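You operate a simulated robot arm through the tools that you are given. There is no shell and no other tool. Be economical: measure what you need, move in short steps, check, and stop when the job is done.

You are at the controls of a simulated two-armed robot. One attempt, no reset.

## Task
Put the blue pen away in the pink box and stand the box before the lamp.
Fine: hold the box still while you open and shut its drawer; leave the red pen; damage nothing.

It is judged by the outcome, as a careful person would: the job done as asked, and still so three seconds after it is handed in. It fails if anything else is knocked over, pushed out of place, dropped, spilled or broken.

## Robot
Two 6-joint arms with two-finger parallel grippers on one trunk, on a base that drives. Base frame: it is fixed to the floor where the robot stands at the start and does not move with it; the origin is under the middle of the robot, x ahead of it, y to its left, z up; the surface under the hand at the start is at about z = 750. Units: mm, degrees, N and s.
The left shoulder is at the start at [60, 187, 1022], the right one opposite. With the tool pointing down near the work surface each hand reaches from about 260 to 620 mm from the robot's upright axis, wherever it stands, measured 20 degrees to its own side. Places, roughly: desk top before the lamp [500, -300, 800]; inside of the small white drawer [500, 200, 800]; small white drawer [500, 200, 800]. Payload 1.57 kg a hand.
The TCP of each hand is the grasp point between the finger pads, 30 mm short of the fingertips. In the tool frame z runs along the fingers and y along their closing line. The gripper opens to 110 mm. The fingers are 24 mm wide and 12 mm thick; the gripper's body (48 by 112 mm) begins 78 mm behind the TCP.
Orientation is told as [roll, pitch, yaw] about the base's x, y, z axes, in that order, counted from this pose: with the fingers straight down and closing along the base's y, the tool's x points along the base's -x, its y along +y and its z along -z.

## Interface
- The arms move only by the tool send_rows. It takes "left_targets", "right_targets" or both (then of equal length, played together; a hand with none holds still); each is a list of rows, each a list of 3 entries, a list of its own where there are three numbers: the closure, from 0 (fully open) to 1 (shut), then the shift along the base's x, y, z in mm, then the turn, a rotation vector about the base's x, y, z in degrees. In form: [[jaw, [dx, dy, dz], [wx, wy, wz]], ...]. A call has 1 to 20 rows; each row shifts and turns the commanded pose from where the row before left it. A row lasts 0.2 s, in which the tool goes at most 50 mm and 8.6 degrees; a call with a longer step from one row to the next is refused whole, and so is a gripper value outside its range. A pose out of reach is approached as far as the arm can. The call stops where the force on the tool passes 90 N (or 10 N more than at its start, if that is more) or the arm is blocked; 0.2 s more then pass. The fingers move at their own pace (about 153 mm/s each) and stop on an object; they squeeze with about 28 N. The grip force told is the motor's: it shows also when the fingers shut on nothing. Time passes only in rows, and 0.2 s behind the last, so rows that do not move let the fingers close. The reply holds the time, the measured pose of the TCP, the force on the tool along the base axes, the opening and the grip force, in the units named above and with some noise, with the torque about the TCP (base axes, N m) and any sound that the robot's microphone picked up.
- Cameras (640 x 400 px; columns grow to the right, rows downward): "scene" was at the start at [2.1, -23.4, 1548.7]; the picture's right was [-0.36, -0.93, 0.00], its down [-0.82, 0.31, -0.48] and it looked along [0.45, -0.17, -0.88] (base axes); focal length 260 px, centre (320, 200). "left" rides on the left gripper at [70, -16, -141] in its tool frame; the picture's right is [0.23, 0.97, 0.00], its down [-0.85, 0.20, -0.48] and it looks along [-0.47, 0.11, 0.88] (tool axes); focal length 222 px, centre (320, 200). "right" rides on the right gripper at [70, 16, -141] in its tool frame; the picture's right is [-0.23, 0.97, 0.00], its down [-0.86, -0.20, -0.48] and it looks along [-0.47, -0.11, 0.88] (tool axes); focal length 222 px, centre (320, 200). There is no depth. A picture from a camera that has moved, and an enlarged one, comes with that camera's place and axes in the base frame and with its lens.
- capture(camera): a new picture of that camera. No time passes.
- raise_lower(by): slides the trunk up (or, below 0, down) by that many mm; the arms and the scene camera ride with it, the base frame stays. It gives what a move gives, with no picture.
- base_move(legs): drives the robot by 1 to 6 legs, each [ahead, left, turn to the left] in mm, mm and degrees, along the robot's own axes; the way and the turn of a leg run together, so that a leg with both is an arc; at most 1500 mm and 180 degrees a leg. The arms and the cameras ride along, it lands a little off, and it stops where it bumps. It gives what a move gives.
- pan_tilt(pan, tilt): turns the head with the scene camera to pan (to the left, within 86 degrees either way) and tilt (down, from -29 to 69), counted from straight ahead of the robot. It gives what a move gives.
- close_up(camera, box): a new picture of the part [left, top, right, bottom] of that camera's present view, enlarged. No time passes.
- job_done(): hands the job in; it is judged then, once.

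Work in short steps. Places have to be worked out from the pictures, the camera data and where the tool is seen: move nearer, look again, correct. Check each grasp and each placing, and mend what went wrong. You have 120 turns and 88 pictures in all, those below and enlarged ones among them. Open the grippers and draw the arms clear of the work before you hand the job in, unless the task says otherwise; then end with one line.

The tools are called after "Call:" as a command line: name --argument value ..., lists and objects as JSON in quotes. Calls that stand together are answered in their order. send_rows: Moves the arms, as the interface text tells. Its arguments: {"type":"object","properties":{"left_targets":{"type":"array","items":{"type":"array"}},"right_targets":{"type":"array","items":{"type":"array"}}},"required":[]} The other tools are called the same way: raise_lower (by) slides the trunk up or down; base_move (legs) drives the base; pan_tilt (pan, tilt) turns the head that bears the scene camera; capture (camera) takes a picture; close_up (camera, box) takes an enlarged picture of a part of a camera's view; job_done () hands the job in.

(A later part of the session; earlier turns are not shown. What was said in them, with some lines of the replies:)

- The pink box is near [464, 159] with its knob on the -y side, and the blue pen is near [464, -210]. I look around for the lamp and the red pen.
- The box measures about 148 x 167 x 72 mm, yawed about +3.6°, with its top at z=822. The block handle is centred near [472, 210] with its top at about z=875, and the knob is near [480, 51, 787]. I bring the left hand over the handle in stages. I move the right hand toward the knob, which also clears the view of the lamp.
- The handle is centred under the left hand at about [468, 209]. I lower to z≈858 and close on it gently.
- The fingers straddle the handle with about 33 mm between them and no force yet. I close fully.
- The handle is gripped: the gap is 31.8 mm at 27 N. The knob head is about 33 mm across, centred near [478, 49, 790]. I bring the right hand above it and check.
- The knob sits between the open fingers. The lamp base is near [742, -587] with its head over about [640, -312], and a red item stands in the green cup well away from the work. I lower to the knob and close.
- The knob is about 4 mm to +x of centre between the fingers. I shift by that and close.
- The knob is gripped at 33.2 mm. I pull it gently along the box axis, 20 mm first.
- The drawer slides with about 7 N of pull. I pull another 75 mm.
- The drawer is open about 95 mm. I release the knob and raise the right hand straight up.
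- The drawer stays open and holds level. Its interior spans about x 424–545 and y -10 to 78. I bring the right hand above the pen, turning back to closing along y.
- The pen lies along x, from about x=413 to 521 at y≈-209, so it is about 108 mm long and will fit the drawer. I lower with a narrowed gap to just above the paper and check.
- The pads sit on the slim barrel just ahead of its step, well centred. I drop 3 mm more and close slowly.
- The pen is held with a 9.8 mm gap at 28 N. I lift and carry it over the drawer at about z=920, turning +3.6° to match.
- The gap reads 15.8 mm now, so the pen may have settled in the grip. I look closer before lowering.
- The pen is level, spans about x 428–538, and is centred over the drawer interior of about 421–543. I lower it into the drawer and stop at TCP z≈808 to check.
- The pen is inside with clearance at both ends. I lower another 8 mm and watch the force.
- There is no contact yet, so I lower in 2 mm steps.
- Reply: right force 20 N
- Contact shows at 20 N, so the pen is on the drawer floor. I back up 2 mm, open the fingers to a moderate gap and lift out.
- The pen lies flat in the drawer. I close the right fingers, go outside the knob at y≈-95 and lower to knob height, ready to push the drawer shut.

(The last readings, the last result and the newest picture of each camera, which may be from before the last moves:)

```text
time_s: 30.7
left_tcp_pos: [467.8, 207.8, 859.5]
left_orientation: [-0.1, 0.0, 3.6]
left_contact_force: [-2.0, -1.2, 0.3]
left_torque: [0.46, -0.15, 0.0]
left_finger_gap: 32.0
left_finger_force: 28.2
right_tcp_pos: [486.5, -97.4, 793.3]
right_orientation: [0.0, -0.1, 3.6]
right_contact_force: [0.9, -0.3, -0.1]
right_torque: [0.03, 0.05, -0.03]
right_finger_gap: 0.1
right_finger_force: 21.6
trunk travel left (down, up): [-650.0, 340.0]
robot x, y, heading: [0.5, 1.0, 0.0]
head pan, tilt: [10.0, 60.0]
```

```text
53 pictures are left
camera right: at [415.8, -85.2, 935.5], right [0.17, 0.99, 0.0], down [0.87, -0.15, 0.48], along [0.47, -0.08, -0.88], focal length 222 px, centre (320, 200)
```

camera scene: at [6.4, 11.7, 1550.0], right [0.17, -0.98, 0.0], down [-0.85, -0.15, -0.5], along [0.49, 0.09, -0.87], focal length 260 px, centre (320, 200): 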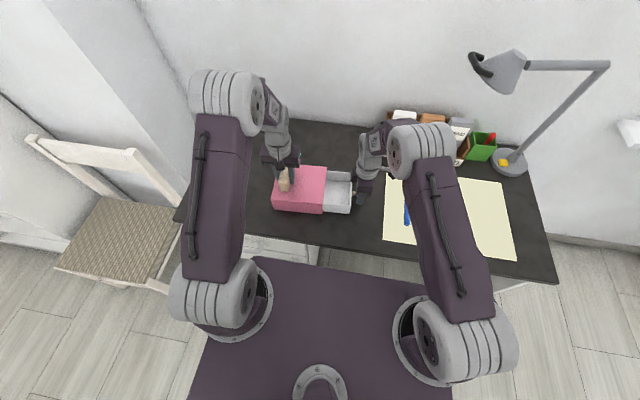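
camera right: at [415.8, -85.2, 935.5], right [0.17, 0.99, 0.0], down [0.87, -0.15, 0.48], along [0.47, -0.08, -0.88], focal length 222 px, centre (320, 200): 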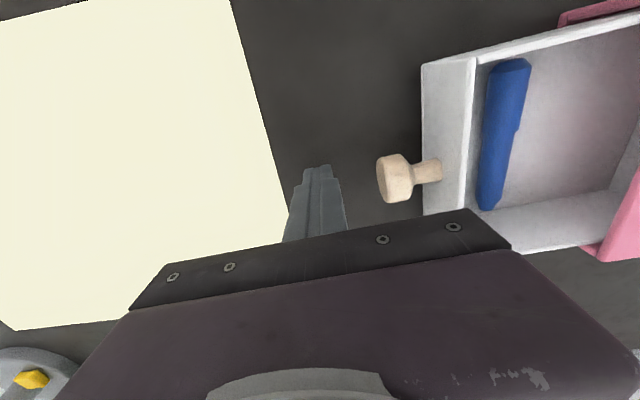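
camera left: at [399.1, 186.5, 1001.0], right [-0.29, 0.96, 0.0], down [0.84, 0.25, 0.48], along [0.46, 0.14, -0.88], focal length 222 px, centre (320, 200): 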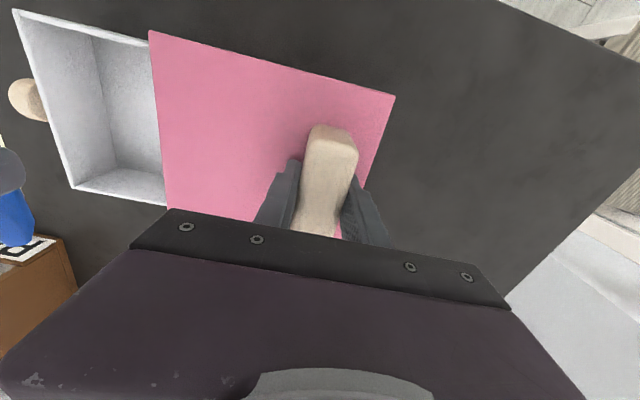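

The fingers are lined up with the knob at x≈487. I push along the box axis and stop a little before the closed position.

Call:
send_rows --right_targets '[[1, [-0.5, 7.5, 0], [0, 0, 0]], [1, [-0.5, 7.5, 0], [0, 0, 0]], [1, [-0.5, 7.5, 0], [0, 0, 0]], [1, [-0.5, 7.5, 0], [0, 0, 0]], [1, [-0.5, 7.5, 0], [0, 0, 0]], [1, [-0.5, 7.5, 0], [0, 0, 0]], [1, [-0.5, 7.5, 0], [0, 0, 0]], [1, [-0.5, 7.5, 0], [0, 0, 0]], [1, [-0.5, 7.5, 0], [0, 0, 0]], [1, [-0.5, 7.5, 0], [0, 0, 0]], [1, [-0.5, 7.5, 0], [0, 0, 0]], [1, [-0.5, 7.5, 0], [0, 0, 0]], [1, [-0.5, 7.5, 0], [0, 0, 0]], [1, [-0.5, 7.5, 0], [0, 0, 0]]]'

Call:
capture --camera "right"

Call:
capture --camera "left"

```text
time_s: 33.7
left_tcp_pos: [468.0, 207.4, 858.9]
left_orientation: [-0.1, 0.1, 3.7]
left_contact_force: [0.7, 8.4, 1.9]
left_torque: [0.48, 0.67, 0.04]
left_finger_gap: 32.1
left_finger_force: 28.3
right_tcp_pos: [477.7, 8.0, 793.5]
right_orientation: [0.0, 0.1, 3.6]
right_contact_force: [-1.1, -7.4, 0.9]
right_torque: [0.05, -0.01, -0.04]
right_finger_gap: 0.0
right_finger_force: 21.2
trunk travel left (down, up): [-650.0, 340.0]
robot x, y, heading: [0.1, 0.7, -0.0]
head pan, tilt: [10.0, 60.0]
```

```text
52 pictures are left
camera right: at [407.7, 21.1, 936.4], right [0.17, 0.99, 0.0], down [0.87, -0.15, 0.48], along [0.47, -0.08, -0.88], focal length 222 px, centre (320, 200)
```

right: 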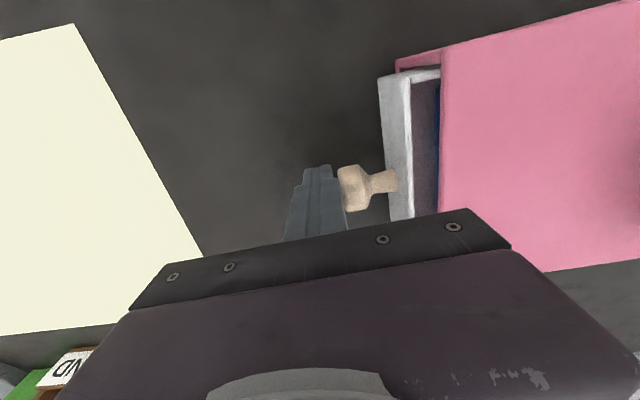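

```text
51 pictures are left
camera left: at [398.9, 186.7, 1001.0], right [-0.29, 0.96, 0.0], down [0.84, 0.25, 0.48], along [0.46, 0.14, -0.88], focal length 222 px, centre (320, 200)
```

left: 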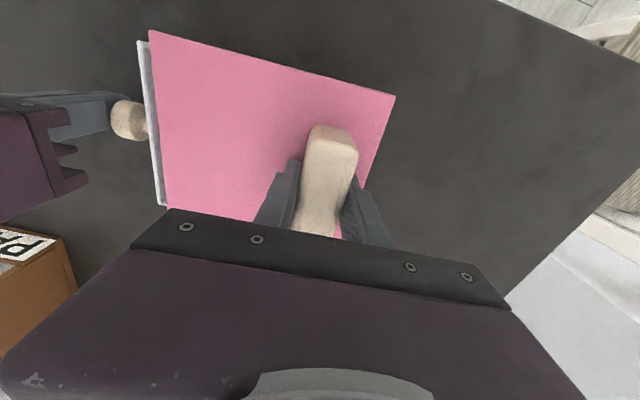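

The push takes about 7 N and roughly 15–20 mm remain. I continue in small steps.

Call:
send_rows --right_targets '[[1, [-0.3, 5, 0], [0, 0, 0]], [1, [-0.3, 5, 0], [0, 0, 0]], [1, [-0.2, 3, 0], [0, 0, 0]]]'

Call:
close_up --camera "left" --box '[60, 10, 260, 220]'

Call:
close_up --camera "right" --box '[280, 30, 480, 230]'

```text
time_s: 34.5
left_tcp_pos: [468.9, 207.0, 858.2]
left_orientation: [-0.1, 0.1, 3.7]
left_contact_force: [-1.3, 8.3, 2.9]
left_torque: [0.35, -0.14, 0.05]
left_finger_gap: 31.8
left_finger_force: 28.7
right_tcp_pos: [478.5, 22.4, 794.1]
right_orientation: [0.1, 0.0, 3.6]
right_contact_force: [1.2, -7.4, -0.6]
right_torque: [0.02, 0.01, -0.09]
right_finger_gap: 0.0
right_finger_force: 20.9
trunk travel left (down, up): [-650.0, 340.0]
robot x, y, heading: [-0.7, -2.6, 0.2]
head pan, tilt: [10.0, 60.0]
```

```text
1.90 times, centred on (160, 115) of left
camera zoom: at [398.9, 186.7, 1001.0], right [-0.29, 0.96, 0.0], down [0.84, 0.25, 0.48], along [0.46, 0.14, -0.88], focal length 423 px, centre (625, 362)
```

zoom: 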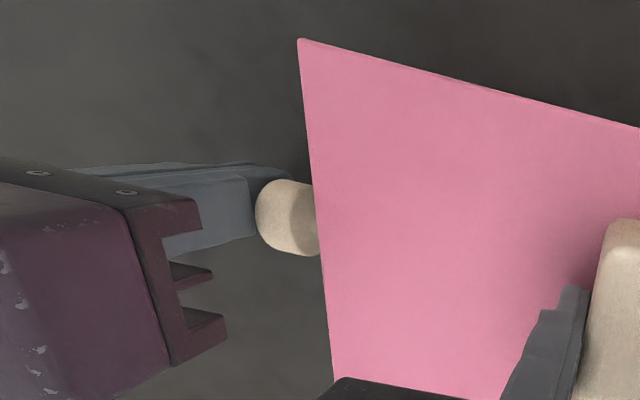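

```text
2.00 times, centred on (380, 130) of right
camera zoom: at [406.9, 33.9, 935.4], right [0.17, 0.99, 0.0], down [0.87, -0.15, 0.48], along [0.47, -0.08, -0.88], focal length 444 px, centre (200, 340)
```

zoom: 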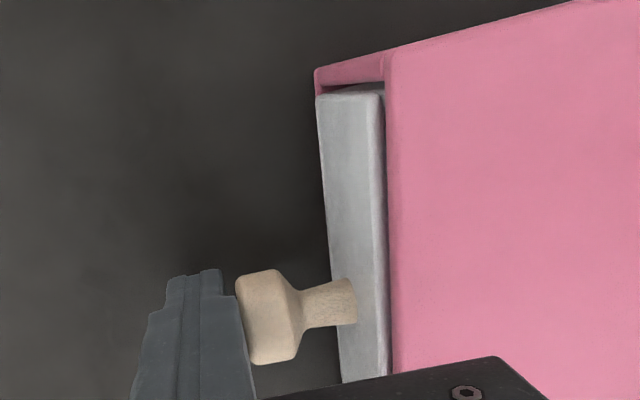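

The drawer face is still proud by a few mm. The knob has about 7–9 mm to go compared with the first picture, so I push on in small steps.

Call:
send_rows --right_targets '[[1, [-0.1, 2, 0], [0, 0, 0]], [1, [-0.1, 2, 0], [0, 0, 0]], [1, [-0.1, 1.5, 0], [0, 0, 0]]]'

Call:
close_up --camera "right" --box '[280, 30, 480, 230]'

```text
time_s: 35.3
left_tcp_pos: [468.4, 208.0, 859.1]
left_orientation: [-0.1, 0.0, 3.6]
left_contact_force: [-1.6, 7.9, 4.2]
left_torque: [0.44, -0.01, 0.09]
left_finger_gap: 31.9
left_finger_force: 27.7
right_tcp_pos: [476.5, 27.2, 792.9]
right_orientation: [0.0, -0.1, 3.6]
right_contact_force: [0.0, -6.3, -3.1]
right_torque: [0.01, 0.0, -0.04]
right_finger_gap: 0.1
right_finger_force: 21.2
trunk travel left (down, up): [-650.0, 340.0]
robot x, y, heading: [-1.8, 0.6, 0.1]
head pan, tilt: [10.0, 60.0]
```

```text
2.00 times, centred on (380, 130) of right
camera zoom: at [406.7, 39.8, 935.9], right [0.17, 0.99, 0.0], down [0.87, -0.15, 0.48], along [0.47, -0.08, -0.88], focal length 444 px, centre (200, 340)
```

zoom: 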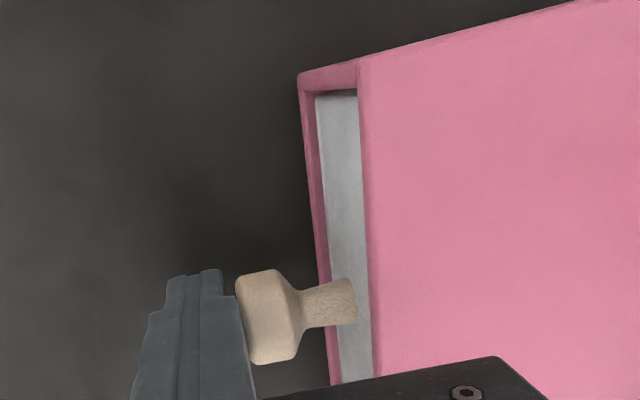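

The face is now recessed about as it was at the start. I nudge a little more to find the stop.

Call:
send_rows --right_targets '[[1, [0, 1.5, 0], [0, 0, 0]], [1, [-0.1, 1.5, 0], [0, 0, 0]]]'

```text
time_s: 35.9
left_tcp_pos: [468.7, 208.1, 859.8]
left_orientation: [0.0, -0.1, 3.6]
left_contact_force: [-1.5, 22.0, 2.6]
left_torque: [0.32, -0.01, 0.15]
left_finger_gap: 31.8
left_finger_force: 28.2
right_tcp_pos: [477.1, 28.7, 794.6]
right_orientation: [-0.1, 0.1, 3.6]
right_contact_force: [1.4, -24.9, -0.5]
right_torque: [0.2, 0.0, -0.2]
right_finger_gap: 0.0
right_finger_force: 20.8
trunk travel left (down, up): [-650.0, 340.0]
robot x, y, heading: [-1.3, -0.4, -0.0]
head pan, tilt: [10.0, 60.0]
```

The stop is reached: the force jumped to 25 N, so the drawer is shut. I withdraw the right hand outward and up, parking it at about [440, -200, 960].

Call:
send_rows --right_targets '[[1, [0.3, -10, 0], [0, 0, 0]], [1, [0, -30, 0], [0, 0, 0]], [1, [0, -35, 0], [0, 0, 0]], [1, [0, -20, 35], [0, 0, 0]], [1, [0, -20, 40], [0, 0, 0]], [0.6, [-8, -20, 40], [0, 0, 0]], [0.3, [-10, -30, 45], [0, 0, 0]], [0, [-10, -35, 0], [0, 0, 0]], [0, [-10, -30, 0], [0, 0, 0]]]'

Call:
capture --camera "scene"

Call:
capture --camera "right"

```text
refused: row 7 steps farther than a row can; nothing moved
```

```text
47 pictures are left
camera scene: at [6.7, 11.3, 1550.0], right [0.17, -0.98, 0.0], down [-0.85, -0.15, -0.5], along [0.49, 0.09, -0.87], focal length 260 px, centre (320, 200)
```

scene: 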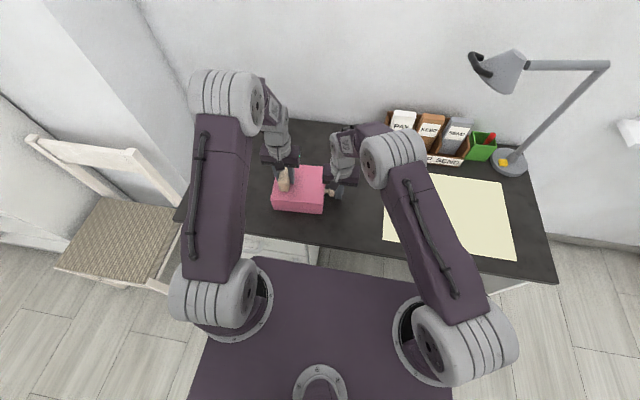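

```text
46 pictures are left
camera right: at [406.8, 41.5, 935.9], right [0.17, 0.99, 0.0], down [0.87, -0.14, 0.48], along [0.47, -0.08, -0.88], focal length 222 px, centre (320, 200)
```

right: 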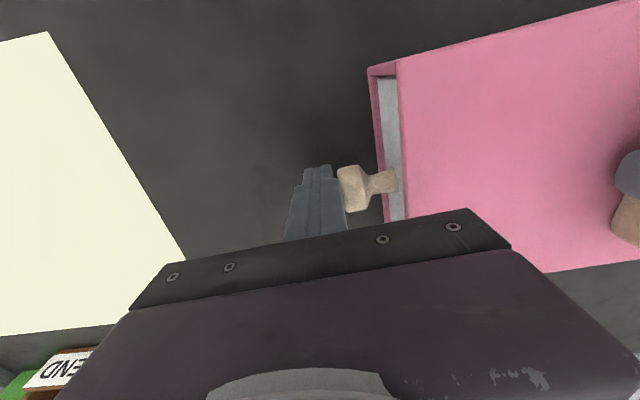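

That call was refused because one row stepped too far, so nothing moved. I send the same withdrawal with shorter steps.

Call:
send_rows --right_targets '[[1, [0.3, -10, 0], [0, 0, 0]], [1, [0, -30, 0], [0, 0, 0]], [1, [0, -35, 0], [0, 0, 0]], [1, [0, -20, 35], [0, 0, 0]], [1, [0, -20, 35], [0, 0, 0]], [0.6, [-8, -20, 35], [0, 0, 0]], [0.3, [-10, -25, 35], [0, 0, 0]], [0, [-10, -35, 15], [0, 0, 0]], [0, [-10, -35, 0], [0, 0, 0]]]'

```text
time_s: 37.9
left_tcp_pos: [468.3, 208.2, 858.5]
left_orientation: [-0.2, 0.0, 3.6]
left_contact_force: [-1.1, -1.9, -0.7]
left_torque: [0.33, -0.32, -0.07]
left_finger_gap: 31.9
left_finger_force: 28.7
right_tcp_pos: [439.6, -203.4, 950.3]
right_orientation: [0.0, -0.1, 3.8]
right_contact_force: [-0.8, -0.2, -0.4]
right_torque: [-0.02, -0.02, 0.0]
right_finger_gap: 110.0
right_finger_force: 0.1
trunk travel left (down, up): [-650.0, 340.0]
robot x, y, heading: [2.4, -0.8, 0.2]
head pan, tilt: [10.0, 60.0]
```

The right hand is clear. I lift the box 30 mm with the left hand and check the load and level.

Call:
send_rows --left_targets '[[1, [0, 0, 5], [0, 0, 0]], [1, [0, 0, 10], [0, 0, 0]], [1, [0, 0, 15], [0, 0, 0]], [1, [0, 0, 0], [0, 0, 0]]]'

Call:
capture --camera "left"

Call:
close_up --camera "scene" --box '[230, 110, 390, 240]'

```text
time_s: 38.9
left_tcp_pos: [469.1, 208.4, 888.1]
left_orientation: [-0.2, 0.0, 3.6]
left_contact_force: [0.0, 0.1, -5.4]
left_torque: [0.24, 0.02, 0.0]
left_finger_gap: 31.8
left_finger_force: 27.7
right_tcp_pos: [439.9, -201.7, 949.5]
right_orientation: [-0.1, 0.0, 3.6]
right_contact_force: [-0.4, 0.0, -0.7]
right_torque: [-0.02, 0.04, -0.01]
right_finger_gap: 110.0
right_finger_force: 0.0
trunk travel left (down, up): [-650.0, 340.0]
robot x, y, heading: [-0.1, 1.7, -0.1]
head pan, tilt: [10.0, 60.0]
```

```text
45 pictures are left
camera left: at [400.5, 187.0, 1031.1], right [-0.29, 0.96, 0.0], down [0.84, 0.25, 0.48], along [0.46, 0.14, -0.88], focal length 222 px, centre (320, 200)
```

left: 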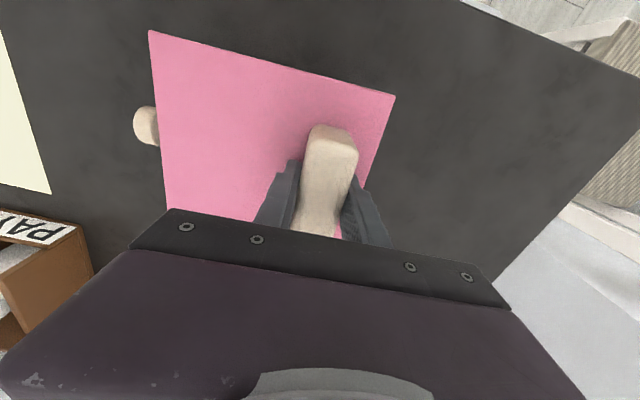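

```text
3.08 times, centred on (310, 175) of scene
camera zoom: at [7.8, 11.9, 1550.0], right [0.17, -0.98, 0.0], down [-0.85, -0.15, -0.5], along [0.49, 0.09, -0.87], focal length 798 px, centre (351, 277)
```

zoom: 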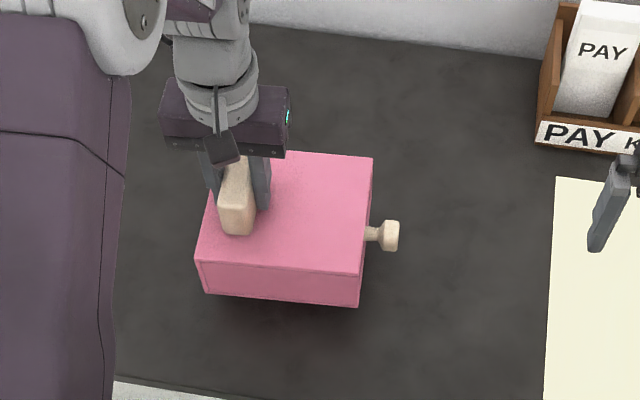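

The box hangs level and closed and is light, about 0.55 kg. The left hand cannot reach the lamp area, so it carries the box to the middle with the handle at y≈40. The right hand moves aside, and will take over from there.

Call:
send_rows --left_targets '[[1, [0, -8, 0], [0, 0, 0]], [1, [0, -15, 0], [0, 0, 0]], [1, [0, -20, 0], [0, 0, 0]], [1, [0, -20, 0], [0, 0, 0]], [1, [0, -20, 0], [0, 0, 0]], [1, [0, -20, 0], [0, 0, 0]], [1, [0, -20, 0], [0, 0, 0]], [1, [0, -20, 0], [0, 0, 0]], [1, [0, -15, 0], [0, 0, 0]], [1, [0, -8, 0], [0, 0, 0]], [1, [0, 0, -10], [0, 0, 0]], [1, [0, 0, -10], [0, 0, 0]], [1, [0, 0, -5], [0, 0, 0]], [1, [0, 0, -4], [0, 0, 0]]]' --right_targets '[[0, [-10, -20, 0], [0, 0, 0]], [0, [-10, -20, 0], [0, 0, 0]], [0, [-10, -20, 0], [0, 0, 0]], [0, [-10, -20, 0], [0, 0, 0]], [0, [-10, -20, 0], [0, 0, 0]], [0, [0, 0, 0], [0, 0, 0]], [0, [0, 0, 0], [0, 0, 0]], [0, [0, 0, 0], [0, 0, 0]], [0, [0, 0, 0], [0, 0, 0]], [0, [0, 0, 0], [0, 0, 0]], [0, [0, 0, 0], [0, 0, 0]], [0, [0, 0, 0], [0, 0, 0]], [0, [0, 0, 0], [0, 0, 0]], [0, [0, 0, 0], [0, 0, 0]]]'

Call:
capture --camera "scene"

```text
time_s: 41.9
left_tcp_pos: [469.2, 42.2, 859.6]
left_orientation: [-0.1, 0.0, 3.7]
left_contact_force: [-0.6, -0.4, -5.9]
left_torque: [0.25, 0.05, -0.04]
left_finger_gap: 31.8
left_finger_force: 28.0
right_tcp_pos: [389.3, -301.1, 949.0]
right_orientation: [0.0, 0.1, 3.6]
right_contact_force: [0.4, -0.9, 0.5]
right_torque: [-0.03, 0.0, 0.0]
right_finger_gap: 110.1
right_finger_force: 0.1
trunk travel left (down, up): [-650.0, 340.0]
robot x, y, heading: [-0.7, 2.1, -0.1]
head pan, tilt: [10.0, 60.0]
```

```text
43 pictures are left
camera scene: at [7.8, 11.7, 1550.0], right [0.17, -0.98, 0.0], down [-0.85, -0.15, -0.5], along [0.49, 0.09, -0.87], focal length 260 px, centre (320, 200)
```

scene: 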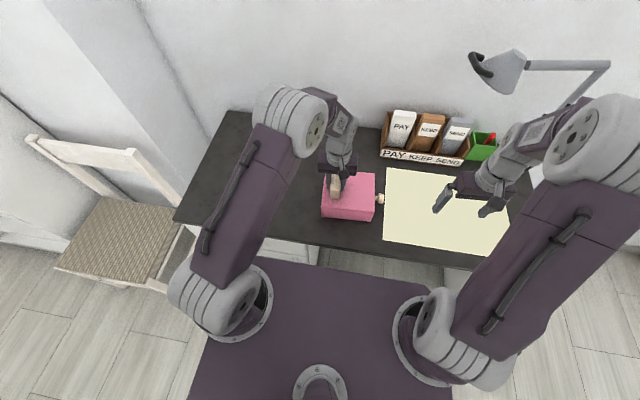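

The box is about 1 mm above the desk. I lower to contact, release and raise the left hand away.

Call:
send_rows --left_targets '[[1, [0, 0, -1], [0, 0, 0]], [1, [0, 0, -1], [0, 0, 0]]]'

```text
time_s: 42.5
left_tcp_pos: [468.9, 41.5, 858.6]
left_orientation: [-0.2, -0.1, 3.5]
left_contact_force: [2.0, -1.0, 4.9]
left_torque: [0.6, 0.62, -0.05]
left_finger_gap: 31.9
left_finger_force: 27.8
right_tcp_pos: [388.5, -299.8, 948.9]
right_orientation: [-0.1, 0.0, 3.6]
right_contact_force: [0.3, 0.1, -0.1]
right_torque: [0.02, -0.03, 0.0]
right_finger_gap: 109.8
right_finger_force: 0.0
trunk travel left (down, up): [-650.0, 340.0]
robot x, y, heading: [-0.1, 1.0, -0.2]
head pan, tilt: [10.0, 60.0]
```

The box is on the desk, with the force now +5 N. I open the left hand evenly, lift and withdraw to the left.

Call:
send_rows --left_targets '[[0.6, [0, 0, 0], [0, 0, 0]], [0.4, [0, 0, 0], [0, 0, 0]], [0.4, [0, 0, 20], [0, 0, 0]], [0.4, [0, 0, 35], [0, 0, 0]], [0.3, [0, 0, 40], [0, 0, 0]], [0.0, [0, 20, 30], [0, 0, 0]], [0, [-5, 40, 10], [0, 0, 0]], [0, [-5, 40, 10], [0, 0, 0]], [0, [-5, 40, 0], [0, 0, 0]], [0, [-5, 40, 0], [0, 0, 0]], [0, [-5, 40, 0], [0, 0, 0]]]'

Call:
capture --camera "scene"

Call:
capture --camera "right"

```text
time_s: 44.9
left_tcp_pos: [442.9, 261.0, 1001.7]
left_orientation: [-0.1, 0.0, 3.5]
left_contact_force: [-0.1, 0.2, -1.1]
left_torque: [-0.03, 0.01, -0.05]
left_finger_gap: 110.1
left_finger_force: 0.1
right_tcp_pos: [387.3, -300.2, 948.1]
right_orientation: [-0.1, -0.1, 3.5]
right_contact_force: [0.6, 0.5, 0.3]
right_torque: [-0.03, 0.01, -0.01]
right_finger_gap: 109.8
right_finger_force: 0.1
trunk travel left (down, up): [-650.0, 340.0]
robot x, y, heading: [-0.3, -0.4, -0.2]
head pan, tilt: [10.0, 60.0]
```

```text
42 pictures are left
camera scene: at [6.6, 13.1, 1550.0], right [0.17, -0.98, 0.0], down [-0.85, -0.15, -0.5], along [0.49, 0.09, -0.87], focal length 260 px, centre (320, 200)
```

scene: 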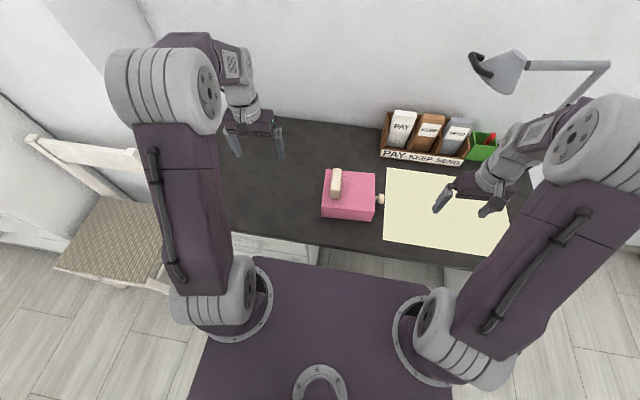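

```text
41 pictures are left
camera right: at [318.5, -286.8, 1091.8], right [0.17, 0.99, 0.0], down [0.87, -0.14, 0.48], along [0.47, -0.08, -0.88], focal length 222 px, centre (320, 200)
```

right: 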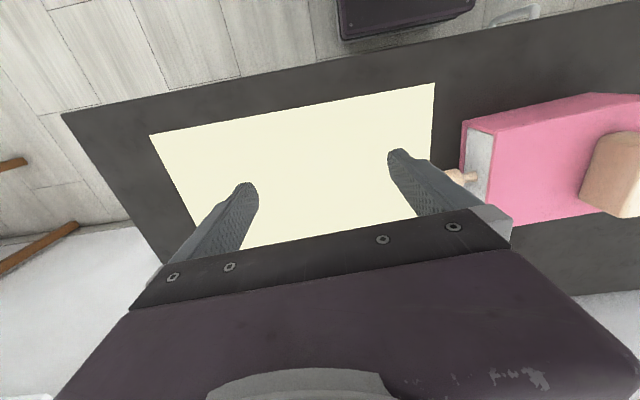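

The box stands alone near the middle, and the left hand is clear. The right hand goes over the handle at [469, 41.5] at safe height.

Call:
send_rows --right_targets '[[0, [8, 34, 0], [0, 0, 0]], [0, [8, 34, 0], [0, 0, 0]], [0, [8, 34, 0], [0, 0, 0]], [0, [8, 34, 0], [0, 0, 0]], [0, [8, 34, 0], [0, 0, 0]], [0, [8, 34, 0], [0, 0, 0]], [0, [8, 34, 0], [0, 0, 0]], [0, [8, 34, 0], [0, 0, 0]], [0, [8, 34, 0], [0, 0, 0]], [0, [8, 35, 0], [0, 0, 0]]]'

Call:
capture --camera "right"

```text
time_s: 47.1
left_tcp_pos: [443.3, 260.4, 1001.5]
left_orientation: [-0.2, 0.0, 3.6]
left_contact_force: [-0.4, -0.5, 0.2]
left_torque: [-0.04, 0.04, -0.02]
left_finger_gap: 110.1
left_finger_force: 0.0
right_tcp_pos: [469.4, 41.4, 950.2]
right_orientation: [-0.1, 0.0, 3.6]
right_contact_force: [-0.4, 0.5, -0.2]
right_torque: [0.01, 0.03, -0.01]
right_finger_gap: 110.1
right_finger_force: 0.0
trunk travel left (down, up): [-650.0, 340.0]
robot x, y, heading: [3.3, 1.4, -0.1]
head pan, tilt: [10.0, 60.0]
```

```text
40 pictures are left
camera right: at [400.5, 54.6, 1091.2], right [0.17, 0.99, 0.0], down [0.87, -0.15, 0.48], along [0.47, -0.08, -0.88], focal length 222 px, centre (320, 200)
```

right: 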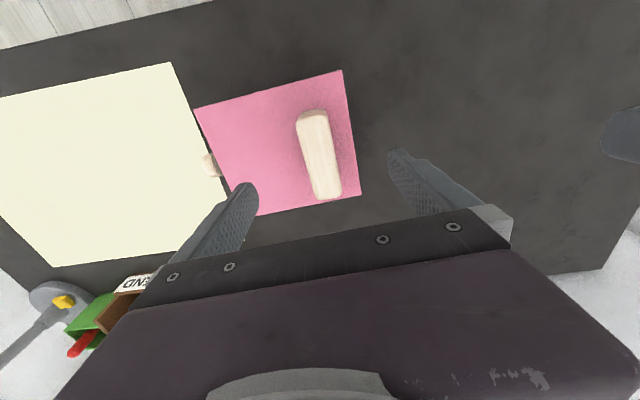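

The handle is centred under the right hand at about [466, 43]. I lower to z≈858 and close on it.

Call:
send_rows --right_targets '[[0.2, [0, 0.5, -35], [0, 0, 0]], [0.4, [0, 0, -35], [0, 0, 0]], [0.4, [0, 0, -21], [0, 0, 0]], [0.6, [0, 0, 0], [0, 0, 0]], [0.7, [0, 0, 0], [0, 0, 0]], [0.8, [0, 0, 0], [0, 0, 0]], [1, [0, 0, 0], [0, 0, 0]], [1, [0, 0, 0], [0, 0, 0]]]'

Call:
capture --camera "right"

```text
time_s: 48.9
left_tcp_pos: [443.1, 260.3, 1001.4]
left_orientation: [0.0, 0.0, 3.6]
left_contact_force: [-0.8, 1.1, -0.6]
left_torque: [-0.02, 0.02, 0.0]
left_finger_gap: 110.2
left_finger_force: 0.1
right_tcp_pos: [470.0, 41.2, 859.4]
right_orientation: [0.0, 0.0, 3.7]
right_contact_force: [-0.4, 1.3, 0.9]
right_torque: [0.22, -0.19, 0.06]
right_finger_gap: 31.9
right_finger_force: 28.1
trunk travel left (down, up): [-650.0, 340.0]
robot x, y, heading: [-1.5, 1.1, 0.0]
head pan, tilt: [10.0, 60.0]
```

```text
39 pictures are left
camera right: at [400.1, 53.6, 1000.7], right [0.17, 0.99, 0.0], down [0.87, -0.15, 0.48], along [0.47, -0.08, -0.88], focal length 222 px, centre (320, 200)
```

right: 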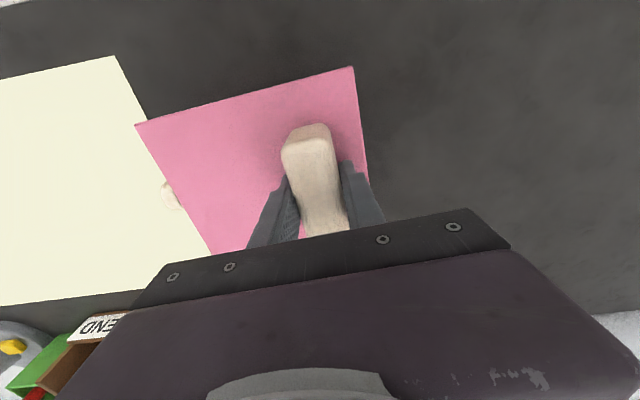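

The right hand holds the handle firmly at 31.9 mm and 28 N. I lift 40 mm and carry the box gently halfway toward the lamp area, then check clearance.

Call:
send_rows --right_targets '[[1, [0, 0, 5], [0, 0, 0]], [1, [0, 0, 10], [0, 0, 0]], [1, [0, 0, 15], [0, 0, 0]], [1, [0, 0, 10], [0, 0, 0]], [1, [1, -8, 0], [0, 0, 0]], [1, [2, -15, 0], [0, 0, 0]], [1, [2, -20, 0], [0, 0, 0]], [1, [2, -20, 0], [0, 0, 0]], [1, [2, -20, 0], [0, 0, 0]], [1, [2, -20, 0], [0, 0, 0]], [1, [2, -20, 0], [0, 0, 0]], [1, [2, -20, 0], [0, 0, 0]], [1, [2, -20, 0], [0, 0, 0]], [1, [2, -15, 0], [0, 0, 0]], [1, [1, -8, 0], [0, 0, 0]]]'

Call:
capture --camera "scene"

Call:
capture --camera "right"

```text
time_s: 52.1
left_tcp_pos: [443.5, 260.0, 1002.3]
left_orientation: [-0.1, 0.0, 3.6]
left_contact_force: [-0.3, 1.0, 0.2]
left_torque: [-0.01, 0.02, 0.03]
left_finger_gap: 109.8
left_finger_force: 0.2
right_tcp_pos: [488.7, -144.5, 898.1]
right_orientation: [0.0, 0.0, 3.6]
right_contact_force: [-0.1, -0.2, -5.9]
right_torque: [0.22, 0.04, -0.03]
right_finger_gap: 32.1
right_finger_force: 27.6
trunk travel left (down, up): [-650.0, 340.0]
robot x, y, heading: [-2.1, 0.3, -0.2]
head pan, tilt: [10.0, 60.0]
```

```text
38 pictures are left
camera scene: at [7.7, 11.3, 1550.0], right [0.17, -0.98, 0.0], down [-0.85, -0.15, -0.5], along [0.49, 0.09, -0.87], focal length 260 px, centre (320, 200)
```

scene: 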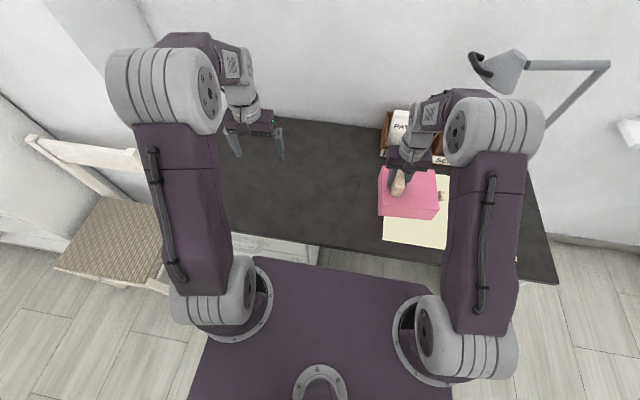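

```text
37 pictures are left
camera right: at [418.6, -132.1, 1039.9], right [0.17, 0.99, 0.0], down [0.87, -0.15, 0.48], along [0.47, -0.08, -0.88], focal length 222 px, centre (320, 200)
```

right: 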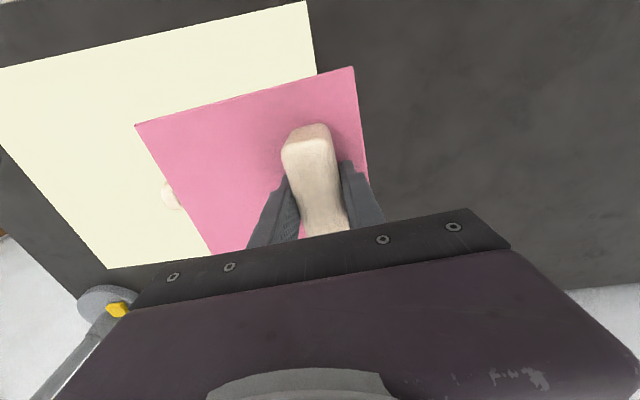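

All is clear: the lamp head is about 100 mm or more beyond the wrist. I carry on to handle ≈[500, -270].

Call:
send_rows --right_targets '[[1, [1, -8, 0], [0, 0, 0]], [1, [1, -15, 0], [0, 0, 0]], [1, [2, -20, 0], [0, 0, 0]], [1, [2, -20, 0], [0, 0, 0]], [1, [2, -20, 0], [0, 0, 0]], [1, [1, -20, 0], [0, 0, 0]], [1, [1, -15, 0], [0, 0, 0]], [1, [1, -8, 0], [0, 0, 0]]]'

Call:
capture --camera "scene"

Call:
capture --camera "right"

```text
time_s: 53.9
left_tcp_pos: [444.7, 258.5, 1001.0]
left_orientation: [-0.1, 0.0, 3.6]
left_contact_force: [0.4, -0.1, 1.2]
left_torque: [0.01, -0.01, 0.0]
left_finger_gap: 109.9
left_finger_force: 0.0
right_tcp_pos: [501.0, -271.7, 899.2]
right_orientation: [0.1, 0.1, 3.5]
right_contact_force: [0.4, 0.1, -5.1]
right_torque: [0.23, 0.03, -0.01]
right_finger_gap: 32.0
right_finger_force: 28.0
trunk travel left (down, up): [-650.0, 340.0]
robot x, y, heading: [-0.9, -1.8, 0.0]
head pan, tilt: [10.0, 60.0]
```

```text
36 pictures are left
camera scene: at [7.8, 10.9, 1550.0], right [0.17, -0.98, 0.0], down [-0.85, -0.15, -0.5], along [0.49, 0.09, -0.87], focal length 260 px, centre (320, 200)
```

scene: 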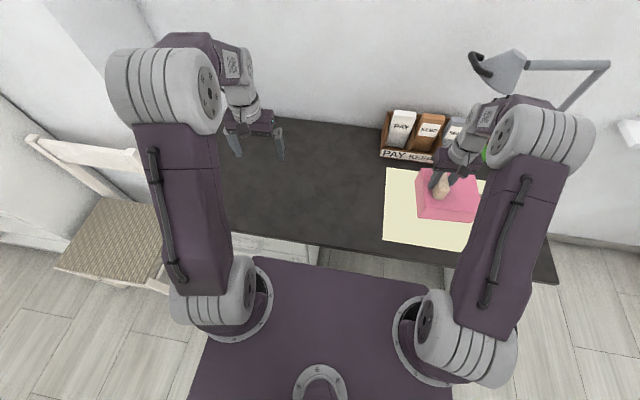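

```text
35 pictures are left
camera right: at [430.6, -259.1, 1040.2], right [0.17, 0.99, 0.0], down [0.87, -0.15, 0.48], along [0.47, -0.08, -0.88], focal length 222 px, centre (320, 200)
```

right: 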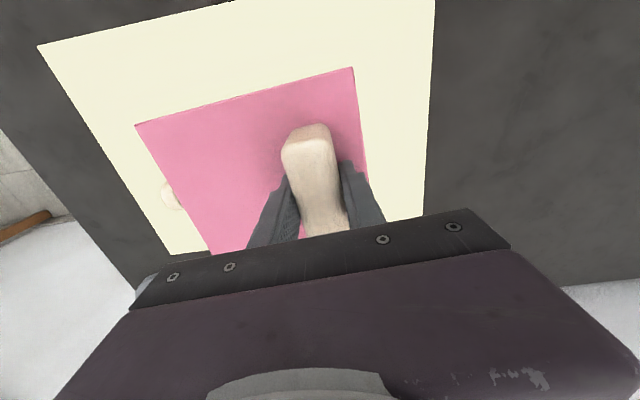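

The box is now over about [508, -317], directly before the lamp head. I lower gently to just above the surface and feel for contact.

Call:
send_rows --right_targets '[[1, [0, 0, -10], [0, 0, 0]], [1, [0, 0, -15], [0, 0, 0]], [1, [0, 0, -10], [0, 0, 0]], [1, [0, 0, -3], [0, 0, 0]], [1, [0, 0, -1], [0, 0, 0]], [1, [0, 0, -1], [0, 0, 0]]]'

```text
time_s: 55.3
left_tcp_pos: [444.0, 259.8, 1001.7]
left_orientation: [-0.1, 0.0, 3.6]
left_contact_force: [0.0, 0.0, 0.2]
left_torque: [0.01, 0.0, 0.01]
left_finger_gap: 110.0
left_finger_force: 0.1
right_tcp_pos: [499.9, -270.6, 858.4]
right_orientation: [0.0, -0.1, 3.6]
right_contact_force: [1.6, 1.5, 0.7]
right_torque: [-0.04, 0.26, 0.0]
right_finger_gap: 31.7
right_finger_force: 27.8
trunk travel left (down, up): [-650.0, 340.0]
robot x, y, heading: [-2.2, 1.9, -0.2]
head pan, tilt: [10.0, 60.0]
```

The load has gone from the hand, so the box rests on the surface. I release, lift straight up and draw the right hand back toward the robot.

Call:
send_rows --right_targets '[[1, [0, 0, -0.5], [0, 0, 0]], [0.6, [0, 0, 0], [0, 0, 0]], [0.4, [0, 0, 0], [0, 0, 0]], [0.4, [0, 0, 20], [0, 0, 0]], [0.4, [0, 0, 35], [0, 0, 0]], [0.2, [0, 0, 35], [0, 0, 0]], [0, [-20, 0, 20], [0, 0, 0]], [0, [-35, 0, 10], [0, 0, 0]], [0, [-35, -10, 10], [0, 0, 0]], [0, [-35, -15, 10], [0, 0, 0]], [0, [-30, -15, 0], [0, 0, 0]]]'

Call:
pan_tilt --pan -20 --tilt 50

Call:
capture --camera "scene"

Call:
capture --camera "right"

```text
time_s: 57.7
left_tcp_pos: [443.7, 259.7, 1001.4]
left_orientation: [-0.1, -0.1, 3.6]
left_contact_force: [0.4, -0.1, -0.3]
left_torque: [0.03, 0.01, 0.01]
left_finger_gap: 110.0
left_finger_force: 0.0
right_tcp_pos: [344.8, -308.1, 997.5]
right_orientation: [0.0, -0.1, 3.6]
right_contact_force: [0.4, -0.1, 0.3]
right_torque: [0.04, 0.02, -0.03]
right_finger_gap: 110.0
right_finger_force: 0.0
trunk travel left (down, up): [-650.0, 340.0]
robot x, y, heading: [-0.7, -1.5, -0.2]
head pan, tilt: [10.0, 60.0]
```

```text
time_s: 58.7
left_tcp_pos: [443.8, 258.6, 1002.6]
left_orientation: [-0.1, 0.0, 3.6]
left_contact_force: [-0.4, 0.2, 0.1]
left_torque: [0.0, 0.02, -0.01]
left_finger_gap: 110.2
left_finger_force: 0.0
right_tcp_pos: [346.9, -309.0, 998.2]
right_orientation: [0.0, 0.1, 3.6]
right_contact_force: [-1.3, 0.0, -0.2]
right_torque: [-0.01, -0.04, 0.01]
right_finger_gap: 109.9
right_finger_force: 0.0
trunk travel left (down, up): [-650.0, 340.0]
robot x, y, heading: [2.6, 1.3, 0.1]
head pan, tilt: [-20.0, 50.0]
```

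```text
34 pictures are left
camera scene: at [13.3, -26.1, 1562.5], right [-0.34, -0.94, 0.0], down [-0.72, 0.26, -0.64], along [0.6, -0.22, -0.77], focal length 260 px, centre (320, 200)
```

scene: 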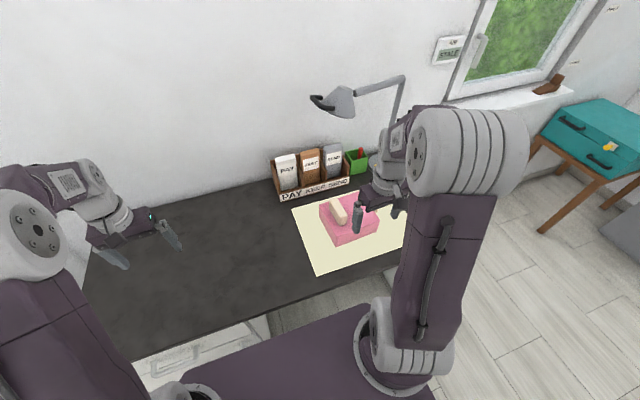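

```text
33 pictures are left
camera right: at [276.5, -296.4, 1140.0], right [0.17, 0.99, 0.0], down [0.87, -0.15, 0.48], along [0.47, -0.08, -0.88], focal length 222 px, centre (320, 200)
```

right: 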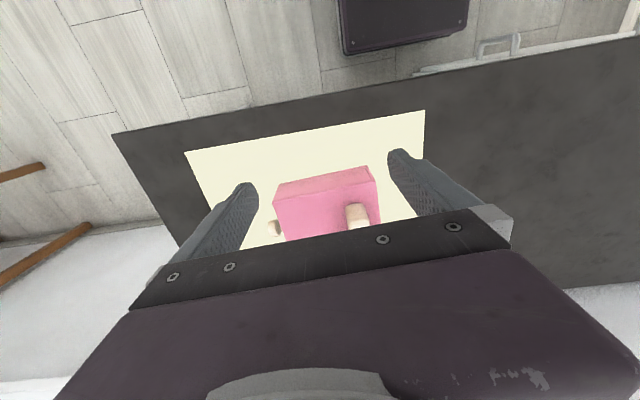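

The box stands on the mat before the lamp. I move the right hand aside to verify the drawer front is shut.

Call:
send_rows --right_targets '[[0, [0, -30, 0], [0, 0, 0]], [0, [0, -30, 0], [0, 0, 0]], [0, [-10, -30, 0], [0, 0, 0]], [0, [-10, -30, 0], [0, 0, 0]]]'

Call:
close_up --camera "right" --box '[260, 80, 520, 240]'

Call:
close_up --camera "scene" --box '[240, 80, 440, 280]'

```text
time_s: 59.7
left_tcp_pos: [442.9, 259.0, 1002.8]
left_orientation: [-0.1, 0.0, 3.5]
left_contact_force: [-0.6, 0.6, 0.0]
left_torque: [0.04, 0.0, 0.0]
left_finger_gap: 109.8
left_finger_force: 0.1
right_tcp_pos: [323.7, -431.4, 997.2]
right_orientation: [0.1, 0.0, 3.6]
right_contact_force: [0.1, -1.1, -0.2]
right_torque: [0.01, -0.01, 0.0]
right_finger_gap: 110.0
right_finger_force: 0.1
trunk travel left (down, up): [-650.0, 340.0]
robot x, y, heading: [-0.0, 5.5, 0.2]
head pan, tilt: [-20.0, 50.0]
```

```text
2.46 times, centred on (390, 160) of right
camera zoom: at [254.5, -418.8, 1139.4], right [0.17, 0.99, 0.0], down [0.87, -0.15, 0.48], along [0.47, -0.08, -0.88], focal length 547 px, centre (148, 298)
```

zoom: 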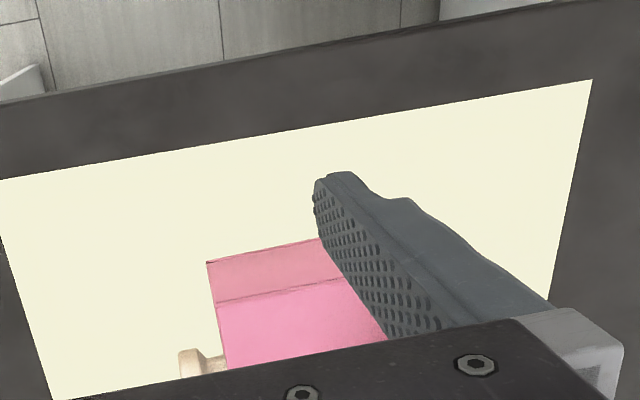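

```text
2.00 times, centred on (340, 180) of scene
camera zoom: at [13.2, -27.7, 1562.5], right [-0.34, -0.94, 0.0], down [-0.72, 0.26, -0.64], along [0.6, -0.22, -0.77], focal length 519 px, centre (280, 240)
```

zoom: 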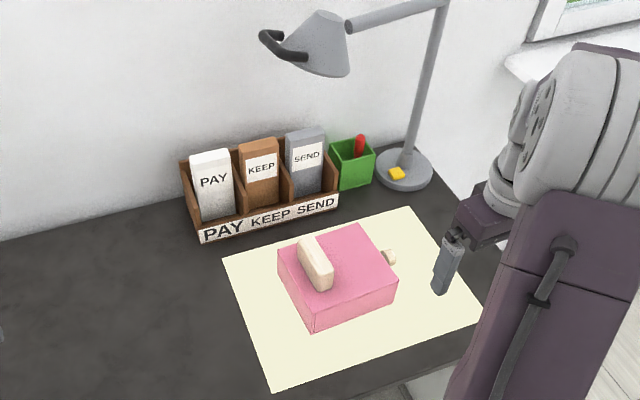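

The drawer is shut and the box stands upright before the lamp. The red pen is still in its green cup, nothing else has moved, and both hands are open and clear, so I hand it in.

Call:
job_done

```text
The job is handed in.
```

The blue pen is in the pink box's drawer, the drawer is shut, and the box stands on the desk before the lamp; I left the red pen in its cup and saw nothing else knocked or moved.
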